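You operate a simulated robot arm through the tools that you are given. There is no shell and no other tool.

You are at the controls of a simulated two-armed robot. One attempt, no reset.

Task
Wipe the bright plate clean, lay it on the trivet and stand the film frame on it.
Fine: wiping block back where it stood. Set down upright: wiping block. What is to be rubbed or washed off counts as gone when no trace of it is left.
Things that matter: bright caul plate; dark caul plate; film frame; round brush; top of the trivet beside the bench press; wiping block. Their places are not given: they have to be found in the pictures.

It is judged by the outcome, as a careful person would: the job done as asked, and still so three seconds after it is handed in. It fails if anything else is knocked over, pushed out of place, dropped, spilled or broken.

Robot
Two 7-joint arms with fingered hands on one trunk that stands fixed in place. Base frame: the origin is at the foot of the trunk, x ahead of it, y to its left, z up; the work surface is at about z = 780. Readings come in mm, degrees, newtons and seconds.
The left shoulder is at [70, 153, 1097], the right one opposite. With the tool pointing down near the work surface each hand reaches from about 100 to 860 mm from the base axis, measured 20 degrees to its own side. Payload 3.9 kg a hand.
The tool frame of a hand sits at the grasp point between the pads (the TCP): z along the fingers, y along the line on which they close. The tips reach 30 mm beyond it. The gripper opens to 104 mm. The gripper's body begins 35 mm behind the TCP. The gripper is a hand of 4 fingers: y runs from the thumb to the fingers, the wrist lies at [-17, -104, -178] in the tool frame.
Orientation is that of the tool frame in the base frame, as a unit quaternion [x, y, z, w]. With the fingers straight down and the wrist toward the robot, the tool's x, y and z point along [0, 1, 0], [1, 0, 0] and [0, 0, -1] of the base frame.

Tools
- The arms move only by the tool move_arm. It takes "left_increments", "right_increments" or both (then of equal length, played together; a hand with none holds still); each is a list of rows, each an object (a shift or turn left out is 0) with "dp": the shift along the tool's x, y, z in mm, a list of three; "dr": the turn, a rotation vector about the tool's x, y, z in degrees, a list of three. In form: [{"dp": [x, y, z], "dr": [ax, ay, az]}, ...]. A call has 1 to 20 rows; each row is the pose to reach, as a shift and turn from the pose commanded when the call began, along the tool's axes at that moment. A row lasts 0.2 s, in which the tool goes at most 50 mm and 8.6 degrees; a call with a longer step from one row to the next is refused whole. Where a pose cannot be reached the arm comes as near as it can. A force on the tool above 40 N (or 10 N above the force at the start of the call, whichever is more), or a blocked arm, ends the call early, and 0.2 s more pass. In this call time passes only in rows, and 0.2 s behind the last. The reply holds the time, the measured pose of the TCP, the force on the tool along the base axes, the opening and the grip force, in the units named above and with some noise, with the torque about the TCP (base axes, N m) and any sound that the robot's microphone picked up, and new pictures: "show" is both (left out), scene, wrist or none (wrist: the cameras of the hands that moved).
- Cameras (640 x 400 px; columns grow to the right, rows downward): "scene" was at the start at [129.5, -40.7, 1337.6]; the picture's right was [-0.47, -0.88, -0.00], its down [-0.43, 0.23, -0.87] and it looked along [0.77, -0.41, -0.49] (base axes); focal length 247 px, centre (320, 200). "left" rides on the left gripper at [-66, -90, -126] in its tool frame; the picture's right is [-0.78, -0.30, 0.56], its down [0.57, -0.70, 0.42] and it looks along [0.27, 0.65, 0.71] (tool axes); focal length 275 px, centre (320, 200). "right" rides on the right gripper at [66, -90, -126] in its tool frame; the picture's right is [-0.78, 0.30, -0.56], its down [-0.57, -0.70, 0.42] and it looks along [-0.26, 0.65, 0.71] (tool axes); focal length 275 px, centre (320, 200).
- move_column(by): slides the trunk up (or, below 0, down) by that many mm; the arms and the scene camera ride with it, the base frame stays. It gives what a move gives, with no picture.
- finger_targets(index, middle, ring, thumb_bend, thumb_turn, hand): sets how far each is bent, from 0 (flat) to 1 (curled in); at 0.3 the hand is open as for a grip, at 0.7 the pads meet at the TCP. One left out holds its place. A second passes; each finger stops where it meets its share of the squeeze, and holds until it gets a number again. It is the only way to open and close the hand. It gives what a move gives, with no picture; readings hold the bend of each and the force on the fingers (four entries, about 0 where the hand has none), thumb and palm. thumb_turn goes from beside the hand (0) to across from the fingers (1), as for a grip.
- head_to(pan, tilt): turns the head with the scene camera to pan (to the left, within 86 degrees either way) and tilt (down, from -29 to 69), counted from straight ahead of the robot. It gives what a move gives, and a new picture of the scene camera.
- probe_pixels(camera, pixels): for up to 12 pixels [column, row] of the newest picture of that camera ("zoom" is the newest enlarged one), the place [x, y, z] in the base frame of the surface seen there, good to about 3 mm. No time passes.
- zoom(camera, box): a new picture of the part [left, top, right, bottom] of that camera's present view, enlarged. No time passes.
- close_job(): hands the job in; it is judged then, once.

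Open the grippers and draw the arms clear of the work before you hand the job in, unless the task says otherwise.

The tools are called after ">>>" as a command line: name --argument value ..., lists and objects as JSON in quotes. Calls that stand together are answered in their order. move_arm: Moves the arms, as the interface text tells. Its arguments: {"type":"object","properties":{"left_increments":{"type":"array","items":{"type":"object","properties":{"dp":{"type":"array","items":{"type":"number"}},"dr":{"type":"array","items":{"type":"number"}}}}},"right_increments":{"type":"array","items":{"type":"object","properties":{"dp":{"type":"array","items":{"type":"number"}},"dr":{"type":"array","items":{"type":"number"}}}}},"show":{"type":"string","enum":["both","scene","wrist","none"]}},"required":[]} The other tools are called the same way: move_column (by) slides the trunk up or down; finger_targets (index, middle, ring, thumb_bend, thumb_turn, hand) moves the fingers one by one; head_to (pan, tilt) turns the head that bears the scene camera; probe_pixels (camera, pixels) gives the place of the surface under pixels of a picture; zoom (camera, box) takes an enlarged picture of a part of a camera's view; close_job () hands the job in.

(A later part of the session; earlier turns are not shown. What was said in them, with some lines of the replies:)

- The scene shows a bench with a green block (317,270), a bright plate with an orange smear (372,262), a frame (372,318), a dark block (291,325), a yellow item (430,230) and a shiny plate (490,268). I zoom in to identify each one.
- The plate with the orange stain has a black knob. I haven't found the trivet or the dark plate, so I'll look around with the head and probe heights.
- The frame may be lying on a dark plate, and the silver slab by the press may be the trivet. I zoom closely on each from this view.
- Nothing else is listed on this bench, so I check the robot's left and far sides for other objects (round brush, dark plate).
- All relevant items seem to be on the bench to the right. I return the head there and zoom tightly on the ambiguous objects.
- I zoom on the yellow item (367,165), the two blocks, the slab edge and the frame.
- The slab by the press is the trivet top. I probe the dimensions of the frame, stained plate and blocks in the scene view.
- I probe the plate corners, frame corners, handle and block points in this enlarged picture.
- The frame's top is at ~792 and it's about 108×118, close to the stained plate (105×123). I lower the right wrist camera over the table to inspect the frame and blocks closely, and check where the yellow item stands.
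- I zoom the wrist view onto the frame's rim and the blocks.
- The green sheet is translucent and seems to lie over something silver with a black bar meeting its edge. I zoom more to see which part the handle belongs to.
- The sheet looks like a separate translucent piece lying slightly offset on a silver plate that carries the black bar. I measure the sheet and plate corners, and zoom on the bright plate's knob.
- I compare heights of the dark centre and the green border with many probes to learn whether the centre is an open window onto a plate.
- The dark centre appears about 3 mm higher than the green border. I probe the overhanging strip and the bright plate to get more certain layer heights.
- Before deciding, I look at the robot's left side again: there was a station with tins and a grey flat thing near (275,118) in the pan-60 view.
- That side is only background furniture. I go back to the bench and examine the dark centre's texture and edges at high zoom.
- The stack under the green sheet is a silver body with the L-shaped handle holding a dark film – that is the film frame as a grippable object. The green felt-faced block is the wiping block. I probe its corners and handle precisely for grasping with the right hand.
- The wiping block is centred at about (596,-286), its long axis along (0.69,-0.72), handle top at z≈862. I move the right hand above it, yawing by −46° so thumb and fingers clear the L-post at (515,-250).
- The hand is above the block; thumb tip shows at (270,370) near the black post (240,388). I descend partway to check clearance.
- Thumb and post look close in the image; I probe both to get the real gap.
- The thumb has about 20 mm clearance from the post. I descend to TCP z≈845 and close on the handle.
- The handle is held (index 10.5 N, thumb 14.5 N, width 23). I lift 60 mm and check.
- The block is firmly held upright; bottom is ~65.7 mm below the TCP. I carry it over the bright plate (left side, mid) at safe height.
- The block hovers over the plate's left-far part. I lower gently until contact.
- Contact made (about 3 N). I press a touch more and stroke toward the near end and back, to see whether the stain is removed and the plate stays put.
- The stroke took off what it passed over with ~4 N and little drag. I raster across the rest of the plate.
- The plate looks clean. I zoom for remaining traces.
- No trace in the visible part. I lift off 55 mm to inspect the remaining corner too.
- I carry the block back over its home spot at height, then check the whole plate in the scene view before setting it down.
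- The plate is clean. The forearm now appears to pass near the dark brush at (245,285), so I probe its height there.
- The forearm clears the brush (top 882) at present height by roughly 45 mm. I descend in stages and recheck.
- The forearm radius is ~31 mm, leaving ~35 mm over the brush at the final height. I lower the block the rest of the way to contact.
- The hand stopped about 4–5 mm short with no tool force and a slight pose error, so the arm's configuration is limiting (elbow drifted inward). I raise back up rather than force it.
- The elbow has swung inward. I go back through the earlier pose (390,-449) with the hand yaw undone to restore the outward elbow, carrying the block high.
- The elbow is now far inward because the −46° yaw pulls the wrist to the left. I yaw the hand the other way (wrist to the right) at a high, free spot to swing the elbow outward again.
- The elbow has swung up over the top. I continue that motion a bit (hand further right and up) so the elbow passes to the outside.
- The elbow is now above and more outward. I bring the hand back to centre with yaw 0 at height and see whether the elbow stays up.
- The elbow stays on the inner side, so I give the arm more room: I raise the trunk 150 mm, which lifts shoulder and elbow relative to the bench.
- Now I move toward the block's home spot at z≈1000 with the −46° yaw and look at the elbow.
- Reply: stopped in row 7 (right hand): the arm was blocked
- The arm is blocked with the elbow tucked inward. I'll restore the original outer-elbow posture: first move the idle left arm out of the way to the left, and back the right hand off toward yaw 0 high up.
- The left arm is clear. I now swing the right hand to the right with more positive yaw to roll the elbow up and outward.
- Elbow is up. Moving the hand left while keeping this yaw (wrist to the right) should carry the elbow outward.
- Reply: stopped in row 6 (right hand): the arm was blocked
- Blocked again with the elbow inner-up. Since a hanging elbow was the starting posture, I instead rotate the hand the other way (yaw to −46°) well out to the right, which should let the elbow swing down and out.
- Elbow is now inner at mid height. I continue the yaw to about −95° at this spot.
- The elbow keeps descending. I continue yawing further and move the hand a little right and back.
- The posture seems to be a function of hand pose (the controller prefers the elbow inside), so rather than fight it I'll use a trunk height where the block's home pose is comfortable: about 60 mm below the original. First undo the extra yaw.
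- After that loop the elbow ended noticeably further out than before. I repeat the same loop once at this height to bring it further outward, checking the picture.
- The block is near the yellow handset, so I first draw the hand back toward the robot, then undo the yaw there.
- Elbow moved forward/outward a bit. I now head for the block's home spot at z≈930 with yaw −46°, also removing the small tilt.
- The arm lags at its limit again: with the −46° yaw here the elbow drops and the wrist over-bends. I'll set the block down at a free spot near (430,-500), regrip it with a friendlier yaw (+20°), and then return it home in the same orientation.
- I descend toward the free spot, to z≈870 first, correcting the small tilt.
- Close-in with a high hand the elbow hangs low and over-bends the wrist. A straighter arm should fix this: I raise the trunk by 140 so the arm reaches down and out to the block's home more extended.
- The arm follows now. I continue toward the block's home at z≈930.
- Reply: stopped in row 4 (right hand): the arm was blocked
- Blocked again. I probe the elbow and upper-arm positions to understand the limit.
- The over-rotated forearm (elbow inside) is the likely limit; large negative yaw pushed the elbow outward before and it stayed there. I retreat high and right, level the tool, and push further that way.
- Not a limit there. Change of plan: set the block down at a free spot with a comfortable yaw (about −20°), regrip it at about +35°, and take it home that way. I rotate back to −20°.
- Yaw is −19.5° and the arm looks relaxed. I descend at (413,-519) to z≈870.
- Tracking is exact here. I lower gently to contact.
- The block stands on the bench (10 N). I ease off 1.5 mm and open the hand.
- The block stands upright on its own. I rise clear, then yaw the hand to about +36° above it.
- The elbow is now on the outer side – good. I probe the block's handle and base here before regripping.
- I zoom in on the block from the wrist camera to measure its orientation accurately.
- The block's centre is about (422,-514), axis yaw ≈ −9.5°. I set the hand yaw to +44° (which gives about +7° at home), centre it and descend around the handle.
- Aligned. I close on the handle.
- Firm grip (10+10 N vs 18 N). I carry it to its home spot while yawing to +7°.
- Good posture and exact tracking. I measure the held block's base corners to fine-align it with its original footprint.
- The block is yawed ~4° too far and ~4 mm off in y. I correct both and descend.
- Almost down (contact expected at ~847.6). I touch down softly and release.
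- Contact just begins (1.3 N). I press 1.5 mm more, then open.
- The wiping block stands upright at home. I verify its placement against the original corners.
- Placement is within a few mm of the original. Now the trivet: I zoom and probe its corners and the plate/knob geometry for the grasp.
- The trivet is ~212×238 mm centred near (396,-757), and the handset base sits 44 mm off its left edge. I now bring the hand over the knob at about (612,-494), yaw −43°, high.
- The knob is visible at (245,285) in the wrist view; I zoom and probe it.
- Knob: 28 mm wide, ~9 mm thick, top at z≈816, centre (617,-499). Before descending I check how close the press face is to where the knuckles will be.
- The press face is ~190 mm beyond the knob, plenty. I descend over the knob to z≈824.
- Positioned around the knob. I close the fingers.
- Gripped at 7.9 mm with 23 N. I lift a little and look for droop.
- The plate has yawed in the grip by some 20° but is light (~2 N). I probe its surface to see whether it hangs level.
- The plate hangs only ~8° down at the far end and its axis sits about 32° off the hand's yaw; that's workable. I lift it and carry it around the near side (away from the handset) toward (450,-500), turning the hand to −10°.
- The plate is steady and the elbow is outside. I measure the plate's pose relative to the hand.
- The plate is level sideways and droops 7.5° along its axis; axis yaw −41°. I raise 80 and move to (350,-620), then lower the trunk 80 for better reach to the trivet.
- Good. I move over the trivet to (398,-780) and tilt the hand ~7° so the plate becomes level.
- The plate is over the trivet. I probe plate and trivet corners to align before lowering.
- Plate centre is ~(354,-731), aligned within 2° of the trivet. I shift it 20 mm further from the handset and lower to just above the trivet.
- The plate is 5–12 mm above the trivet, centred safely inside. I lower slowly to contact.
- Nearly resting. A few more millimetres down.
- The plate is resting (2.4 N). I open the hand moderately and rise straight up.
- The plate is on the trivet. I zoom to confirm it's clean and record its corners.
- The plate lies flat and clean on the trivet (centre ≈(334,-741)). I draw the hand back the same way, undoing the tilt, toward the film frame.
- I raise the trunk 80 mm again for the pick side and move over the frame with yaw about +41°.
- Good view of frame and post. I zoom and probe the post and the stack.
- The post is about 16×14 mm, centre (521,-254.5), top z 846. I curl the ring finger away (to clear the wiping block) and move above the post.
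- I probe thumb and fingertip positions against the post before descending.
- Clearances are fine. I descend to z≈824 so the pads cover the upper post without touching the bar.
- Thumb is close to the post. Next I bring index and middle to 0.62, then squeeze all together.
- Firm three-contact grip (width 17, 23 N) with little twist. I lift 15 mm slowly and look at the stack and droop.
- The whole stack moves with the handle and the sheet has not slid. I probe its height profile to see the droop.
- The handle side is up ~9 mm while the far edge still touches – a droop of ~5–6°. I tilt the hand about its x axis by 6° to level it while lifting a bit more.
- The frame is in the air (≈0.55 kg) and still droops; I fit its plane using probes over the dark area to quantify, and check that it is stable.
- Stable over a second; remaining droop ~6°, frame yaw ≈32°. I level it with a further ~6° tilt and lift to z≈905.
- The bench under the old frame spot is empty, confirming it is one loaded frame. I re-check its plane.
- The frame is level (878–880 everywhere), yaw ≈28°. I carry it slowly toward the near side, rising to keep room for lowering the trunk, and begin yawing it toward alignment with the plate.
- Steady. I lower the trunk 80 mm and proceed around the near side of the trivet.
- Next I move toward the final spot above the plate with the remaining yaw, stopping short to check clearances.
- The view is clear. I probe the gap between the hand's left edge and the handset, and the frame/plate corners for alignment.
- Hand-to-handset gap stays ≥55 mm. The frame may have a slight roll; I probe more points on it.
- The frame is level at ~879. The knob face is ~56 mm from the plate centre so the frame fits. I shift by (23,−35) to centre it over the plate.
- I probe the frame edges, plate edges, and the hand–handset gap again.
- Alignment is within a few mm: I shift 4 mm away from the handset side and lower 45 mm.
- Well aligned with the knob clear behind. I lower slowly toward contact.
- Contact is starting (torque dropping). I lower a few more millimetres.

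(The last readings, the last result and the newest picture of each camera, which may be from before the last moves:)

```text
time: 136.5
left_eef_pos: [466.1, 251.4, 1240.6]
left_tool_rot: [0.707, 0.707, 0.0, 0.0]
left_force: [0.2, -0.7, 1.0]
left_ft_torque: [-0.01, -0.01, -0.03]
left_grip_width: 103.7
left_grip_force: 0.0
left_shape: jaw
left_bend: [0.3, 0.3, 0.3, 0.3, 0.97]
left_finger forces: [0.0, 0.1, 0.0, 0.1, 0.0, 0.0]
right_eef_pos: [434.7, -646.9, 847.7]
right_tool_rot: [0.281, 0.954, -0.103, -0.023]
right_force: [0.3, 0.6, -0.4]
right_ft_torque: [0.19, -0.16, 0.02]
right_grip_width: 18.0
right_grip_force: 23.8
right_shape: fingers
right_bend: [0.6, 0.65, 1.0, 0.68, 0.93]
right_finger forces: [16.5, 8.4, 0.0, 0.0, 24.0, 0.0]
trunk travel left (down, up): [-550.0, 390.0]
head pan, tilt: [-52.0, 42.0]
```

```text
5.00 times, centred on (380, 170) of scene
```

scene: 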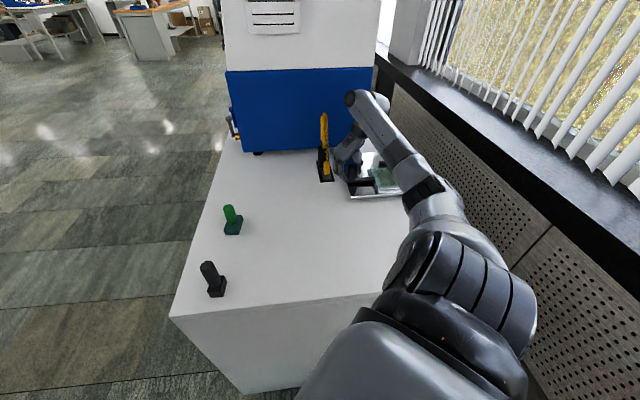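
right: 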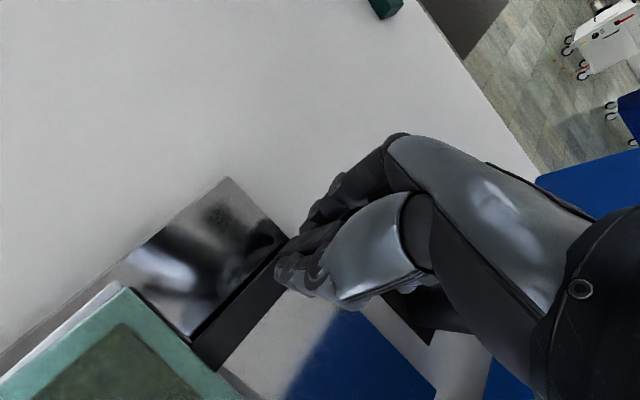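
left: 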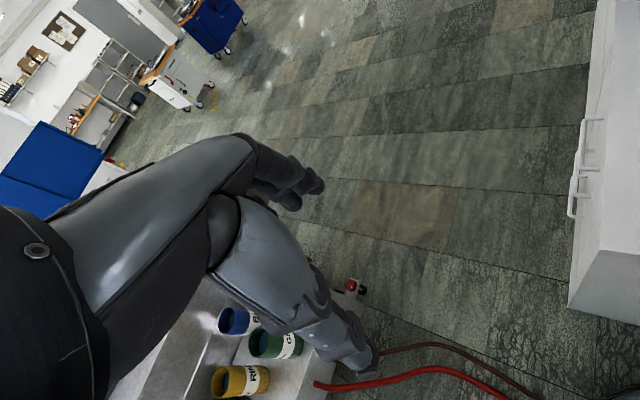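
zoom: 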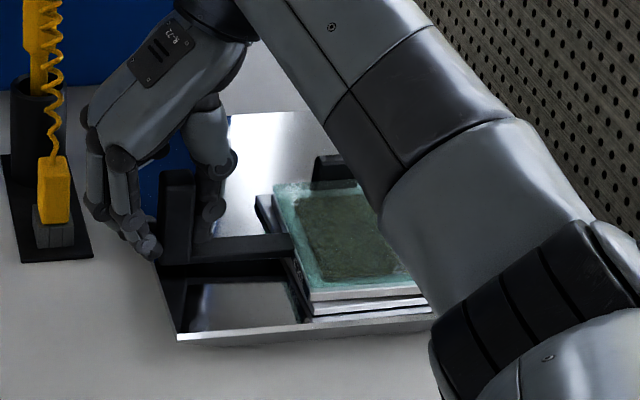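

Nearly unloaded (−0.4 N). One more millimetre, then I release.

>>> move_arm --right_increments '[{"dp": [0, 0.2, 1]}, {"dp": [0, 0.3, 1.5]}]' --show "none"

>>> finger_targets --hand "right" --index 0.58 --middle 0.58 --thumb_bend 0.6

>>> zoom --camera "scene" --box '[335, 130, 425, 210]'

```text
time: 137.1
left_eef_pos: [466.7, 250.1, 1239.2]
left_tool_rot: [0.707, 0.707, 0.0, 0.0]
left_force: [0.2, -0.1, -0.7]
left_ft_torque: [-0.01, -0.03, -0.03]
left_grip_width: 103.7
left_grip_force: 0.1
left_shape: jaw
left_bend: [0.3, 0.3, 0.3, 0.3, 0.97]
left_finger forces: [0.1, 0.0, 0.1, 0.0, 0.1, 0.0]
right_eef_pos: [434.9, -646.3, 844.8]
right_tool_rot: [0.28, 0.954, -0.104, -0.023]
right_force: [1.5, -0.7, 1.3]
right_ft_torque: [0.16, -0.14, 0.0]
right_grip_width: 18.0
right_grip_force: 23.5
right_shape: fingers
right_bend: [0.6, 0.65, 1.0, 0.68, 0.93]
right_finger forces: [15.8, 8.4, 0.0, 0.1, 23.8, 0.1]
trunk travel left (down, up): [-550.0, 390.0]
head pan, tilt: [-52.0, 42.0]
```

```text
time: 138.1
left_eef_pos: [466.0, 249.6, 1240.0]
left_tool_rot: [0.707, 0.707, 0.0, 0.0]
left_force: [-0.7, -0.4, 0.4]
left_ft_torque: [0.0, -0.01, 0.01]
left_grip_width: 103.9
left_grip_force: 0.0
left_shape: jaw
left_bend: [0.3, 0.3, 0.3, 0.3, 0.97]
left_finger forces: [0.1, 0.1, 0.0, 0.0, 0.0, 0.0]
right_eef_pos: [433.3, -647.6, 845.9]
right_tool_rot: [0.28, 0.954, -0.103, -0.023]
right_force: [0.0, 0.0, -0.2]
right_ft_torque: [0.01, -0.01, 0.02]
right_grip_width: 31.5
right_grip_force: 0.1
right_shape: fingers
right_bend: [0.57, 0.57, 1.0, 0.6, 0.97]
right_finger forces: [0.0, 0.0, 0.0, 0.0, 0.0, 0.0]
trunk travel left (down, up): [-550.0, 390.0]
head pan, tilt: [-52.0, 42.0]
```

```text
5.00 times, centred on (380, 170) of scene
```

zoom: 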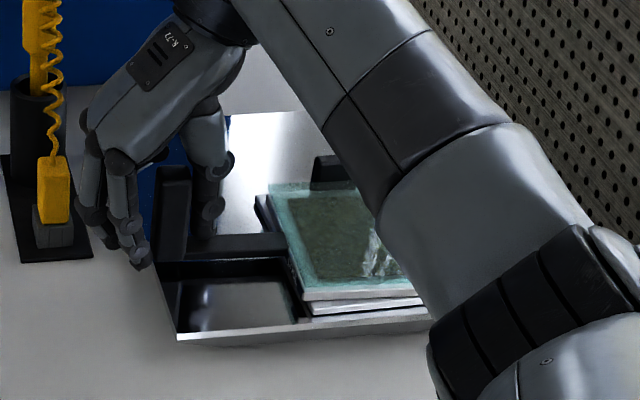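

Released with zero forces and the frame stays put. I open a bit wider, then lift the hand straight up in the base frame.

>>> finger_targets --hand "right" --index 0.45 --middle 0.45 --thumb_bend 0.48

>>> move_arm --right_increments '[{"dp": [-0.2, -3.2, -14.7]}, {"dp": [-0.4, -6.3, -29.3]}, {"dp": [-0.7, -12.6, -58.7]}, {"dp": [-1.1, -18.9, -88]}]'

>>> zoom --camera "scene" --box '[320, 120, 430, 215]'

```text
time: 139.1
left_eef_pos: [465.1, 250.4, 1239.0]
left_tool_rot: [0.708, 0.707, 0.0, 0.001]
left_force: [0.2, -0.9, 0.4]
left_ft_torque: [0.04, -0.01, -0.01]
left_grip_width: 103.8
left_grip_force: 0.1
left_shape: jaw
left_bend: [0.3, 0.3, 0.3, 0.3, 0.97]
left_finger forces: [0.0, 0.0, 0.0, 0.1, 0.0, 0.1]
right_eef_pos: [434.4, -646.4, 846.5]
right_tool_rot: [0.282, 0.954, -0.103, -0.024]
right_force: [0.6, -0.6, 0.1]
right_ft_torque: [0.01, 0.01, -0.01]
right_grip_width: 62.3
right_grip_force: 0.0
right_shape: fingers
right_bend: [0.45, 0.45, 1.0, 0.48, 0.97]
right_finger forces: [0.1, 0.1, 0.0, 0.0, 0.0, 0.1]
trunk travel left (down, up): [-550.0, 390.0]
head pan, tilt: [-52.0, 42.0]
```

```text
time: 140.1
left_eef_pos: [465.5, 250.9, 1239.2]
left_tool_rot: [0.707, 0.707, 0.0, 0.0]
left_force: [0.5, 0.0, 0.1]
left_ft_torque: [0.0, -0.01, 0.01]
left_grip_width: 103.8
left_grip_force: 0.1
left_shape: jaw
left_bend: [0.3, 0.3, 0.3, 0.3, 0.97]
left_finger forces: [0.1, 0.0, 0.0, 0.0, 0.1, 0.0]
right_eef_pos: [432.9, -647.0, 937.1]
right_tool_rot: [0.28, 0.954, -0.104, -0.024]
right_force: [1.3, 0.5, -0.7]
right_ft_torque: [0.01, 0.0, 0.02]
right_grip_width: 62.2
right_grip_force: 0.0
right_shape: fingers
right_bend: [0.45, 0.45, 1.0, 0.48, 0.97]
right_finger forces: [0.0, 0.0, 0.1, 0.0, 0.1, 0.1]
trunk travel left (down, up): [-550.0, 390.0]
head pan, tilt: [-52.0, 42.0]
```

scene: 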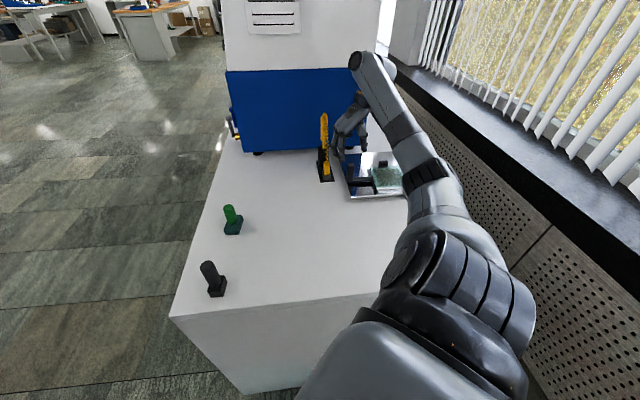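
right: 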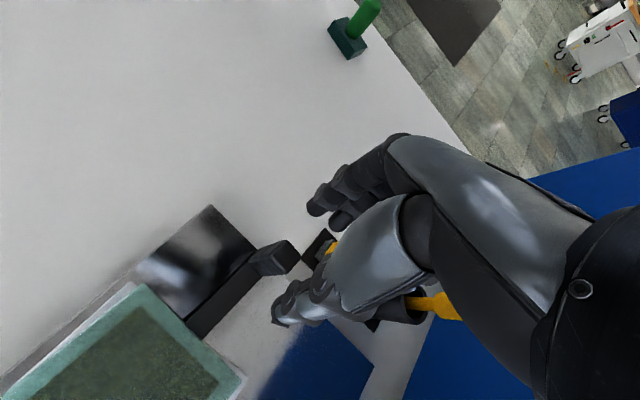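

```text
4.21 times, centred on (375, 168) of scene
```

zoom: 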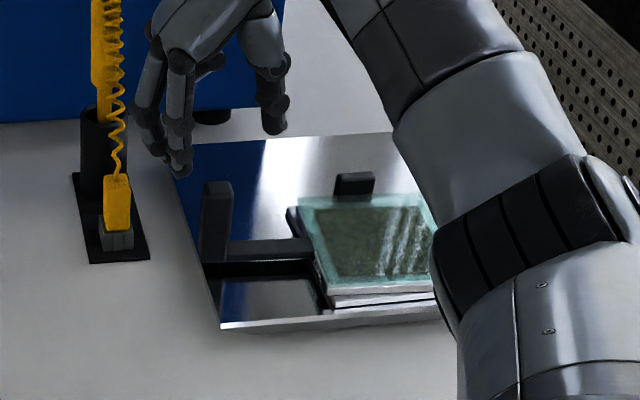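

The frame stands on the plate on the trivet. I raise the hand further and withdraw it clear toward the robot's right-front, removing the tilt.

>>> move_arm --right_increments '[{"dp": [-0.4, -6, -29]}, {"dp": [-0.7, -12.6, -58.7]}, {"dp": [25, -6, -88], "dr": [-2, 0, 0]}, {"dp": [55, 5, -118], "dr": [-4, 0, 0]}, {"dp": [85, 17, -147], "dr": [-6, 0, 0]}, {"dp": [115, 29, -176], "dr": [-9, 0, 0]}, {"dp": [146, 41, -205], "dr": [-12, 0, 0]}]'

>>> finger_targets --hand "right" --index 0.3 --middle 0.3 --ring 0.3 --thumb_bend 0.3

>>> zoom --camera "scene" --box '[310, 100, 430, 215]'

```text
time: 141.7
left_eef_pos: [465.5, 251.1, 1239.8]
left_tool_rot: [0.707, 0.707, 0.0, 0.0]
left_force: [0.3, 0.3, 0.1]
left_ft_torque: [-0.04, 0.02, 0.04]
left_grip_width: 103.7
left_grip_force: 0.0
left_shape: jaw
left_bend: [0.3, 0.3, 0.3, 0.3, 0.97]
left_finger forces: [0.0, 0.0, 0.0, 0.0, 0.1, 0.0]
right_eef_pos: [353.2, -492.3, 1127.3]
right_tool_rot: [0.281, 0.96, -0.005, 0.006]
right_force: [-0.2, -0.1, -0.1]
right_ft_torque: [0.02, -0.02, 0.01]
right_grip_width: 62.2
right_grip_force: 0.0
right_shape: fingers
right_bend: [0.45, 0.45, 1.0, 0.48, 0.97]
right_finger forces: [0.0, 0.0, 0.1, 0.0, 0.1, 0.1]
trunk travel left (down, up): [-550.0, 390.0]
head pan, tilt: [-52.0, 42.0]
```

scene: 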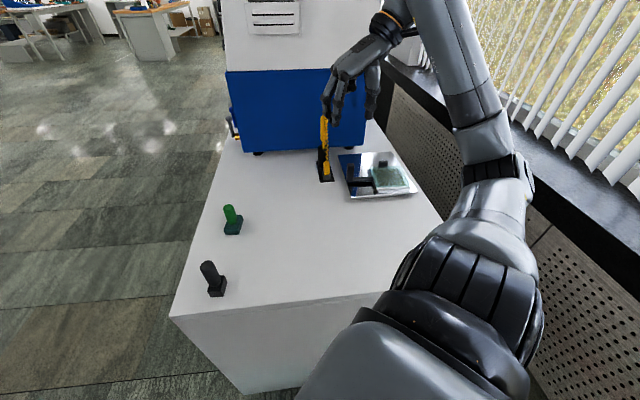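
right: 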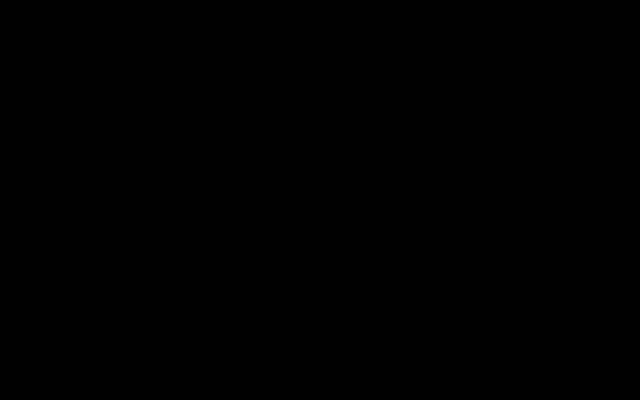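

```text
time: 142.7
left_eef_pos: [465.4, 249.5, 1239.8]
left_tool_rot: [0.707, 0.707, 0.0, 0.0]
left_force: [0.1, 0.0, -0.3]
left_ft_torque: [-0.01, -0.02, -0.05]
left_grip_width: 103.7
left_grip_force: 0.0
left_shape: jaw
left_bend: [0.3, 0.3, 0.3, 0.3, 0.97]
left_finger forces: [0.0, 0.0, 0.0, 0.1, 0.1, 0.1]
right_eef_pos: [352.9, -494.7, 1126.2]
right_tool_rot: [0.282, 0.959, -0.003, 0.007]
right_force: [-0.4, 0.0, 0.1]
right_ft_torque: [0.01, 0.0, -0.03]
right_grip_width: 104.0
right_grip_force: 0.1
right_shape: fingers
right_bend: [0.3, 0.3, 0.3, 0.3, 0.97]
right_finger forces: [0.1, 0.1, 0.1, 0.0, 0.0, 0.0]
trunk travel left (down, up): [-550.0, 390.0]
head pan, tilt: [-52.0, 42.0]
```

```text
3.48 times, centred on (370, 158) of scene
```

zoom: 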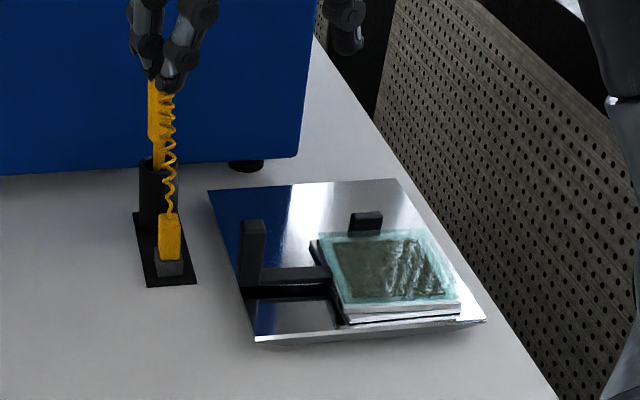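

Everything stands. I zoom closely at the stack to check alignment and that the sheet hasn't shifted.

>>> zoom --camera "scene" --box '[340, 155, 415, 200]'

>>> zoom --camera "scene" --box '[358, 175, 388, 198]'

>>> zoom --camera "scene" --box '[190, 190, 260, 310]'

```text
8.53 times, centred on (378, 178) of scene
```

zoom: 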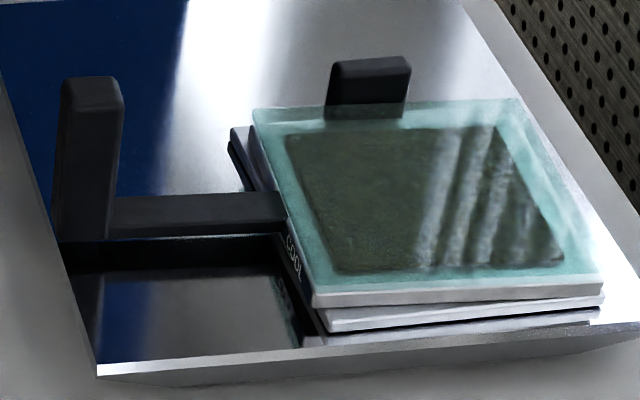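

```text
16.00 times, centred on (373, 186) of scene
```

zoom: 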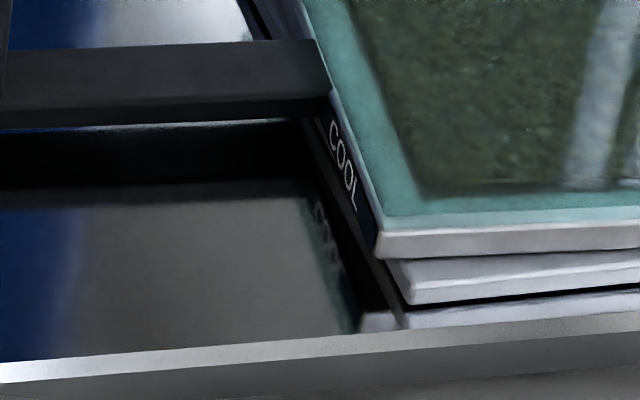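

```text
3.33 times, centred on (225, 250) of scene
```

zoom: 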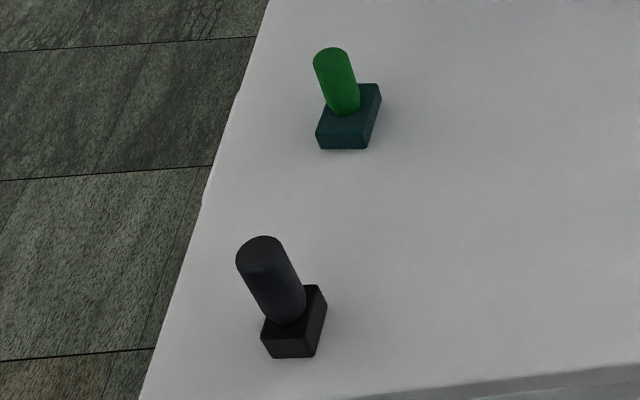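

There is a "COOL" label on the frame's side. I zoom further to read any markings on frame and plate sides.

>>> zoom --camera "scene" --box '[366, 180, 382, 194]'

>>> zoom --camera "scene" --box '[362, 166, 378, 182]'

>>> zoom --camera "scene" --box '[374, 184, 414, 200]'

```text
16.00 times, centred on (374, 187) of scene
```

zoom: 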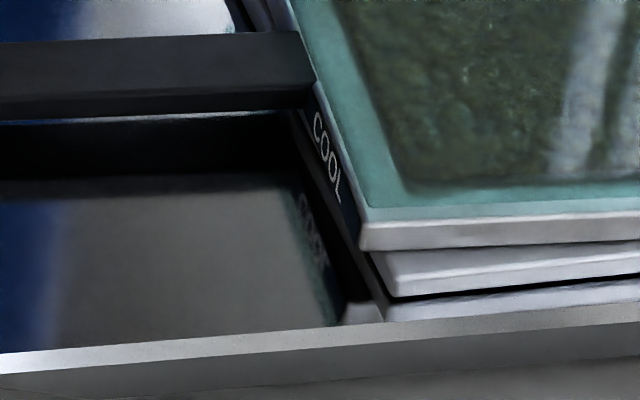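

```text
16.00 times, centred on (370, 174) of scene
```

zoom: 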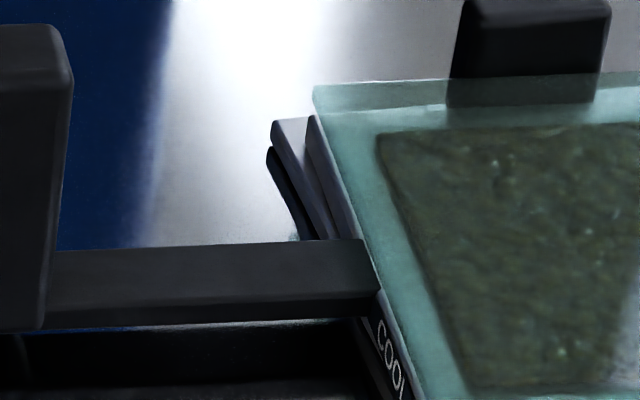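

```text
16.00 times, centred on (394, 192) of scene
```

zoom: 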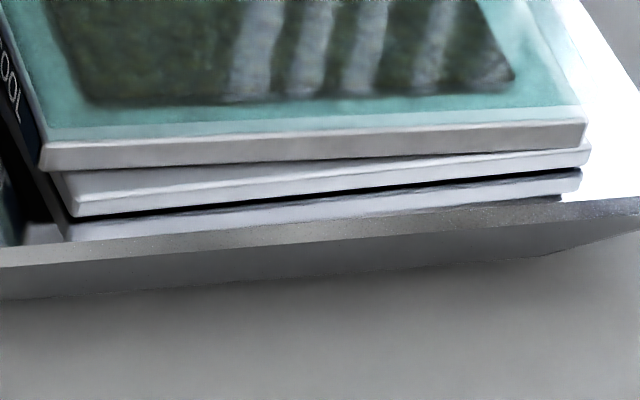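

The bright plate is clean on the trivet and the film frame stands level on it. The wiping block is upright at its home, the brush and handset are untouched, and both hands are open and clear, so I hand the job in.

>>> close_job

```text
The job is handed in.
```

The bright plate is wiped clean and lies flat on the trivet, with the film frame standing on it. I've handed the job in, but I don't have the verdict. One object identification (below) is my own reading of the pictures.

- **Wiping:** no trace of the orange stain showed in zoomed views after the wipe, nor once the plate was on the trivet. I took the green block to be the wiping block and the black one to be the round brush.
- **Wiping block:** it stands upright, about 6 mm and 7° off where it started. While bringing it back I put it down once on a free patch of bench to change my grip.
- **Film frame:** I took the whole silver piece with the L-shaped handle to be the film frame, including the green sheet and dark insert on top. I moved it as one unit; it stayed level and the sheet didn't slip.
- **Dark caul plate:** I never found a separate one. If the silver piece is actually the dark plate and only the green sheet is the film frame, then I moved the wrong thing.
- **Everything else:** nothing was knocked over, and the brush, handset and press looked undisturbed. Both hands are open and clear of the work.
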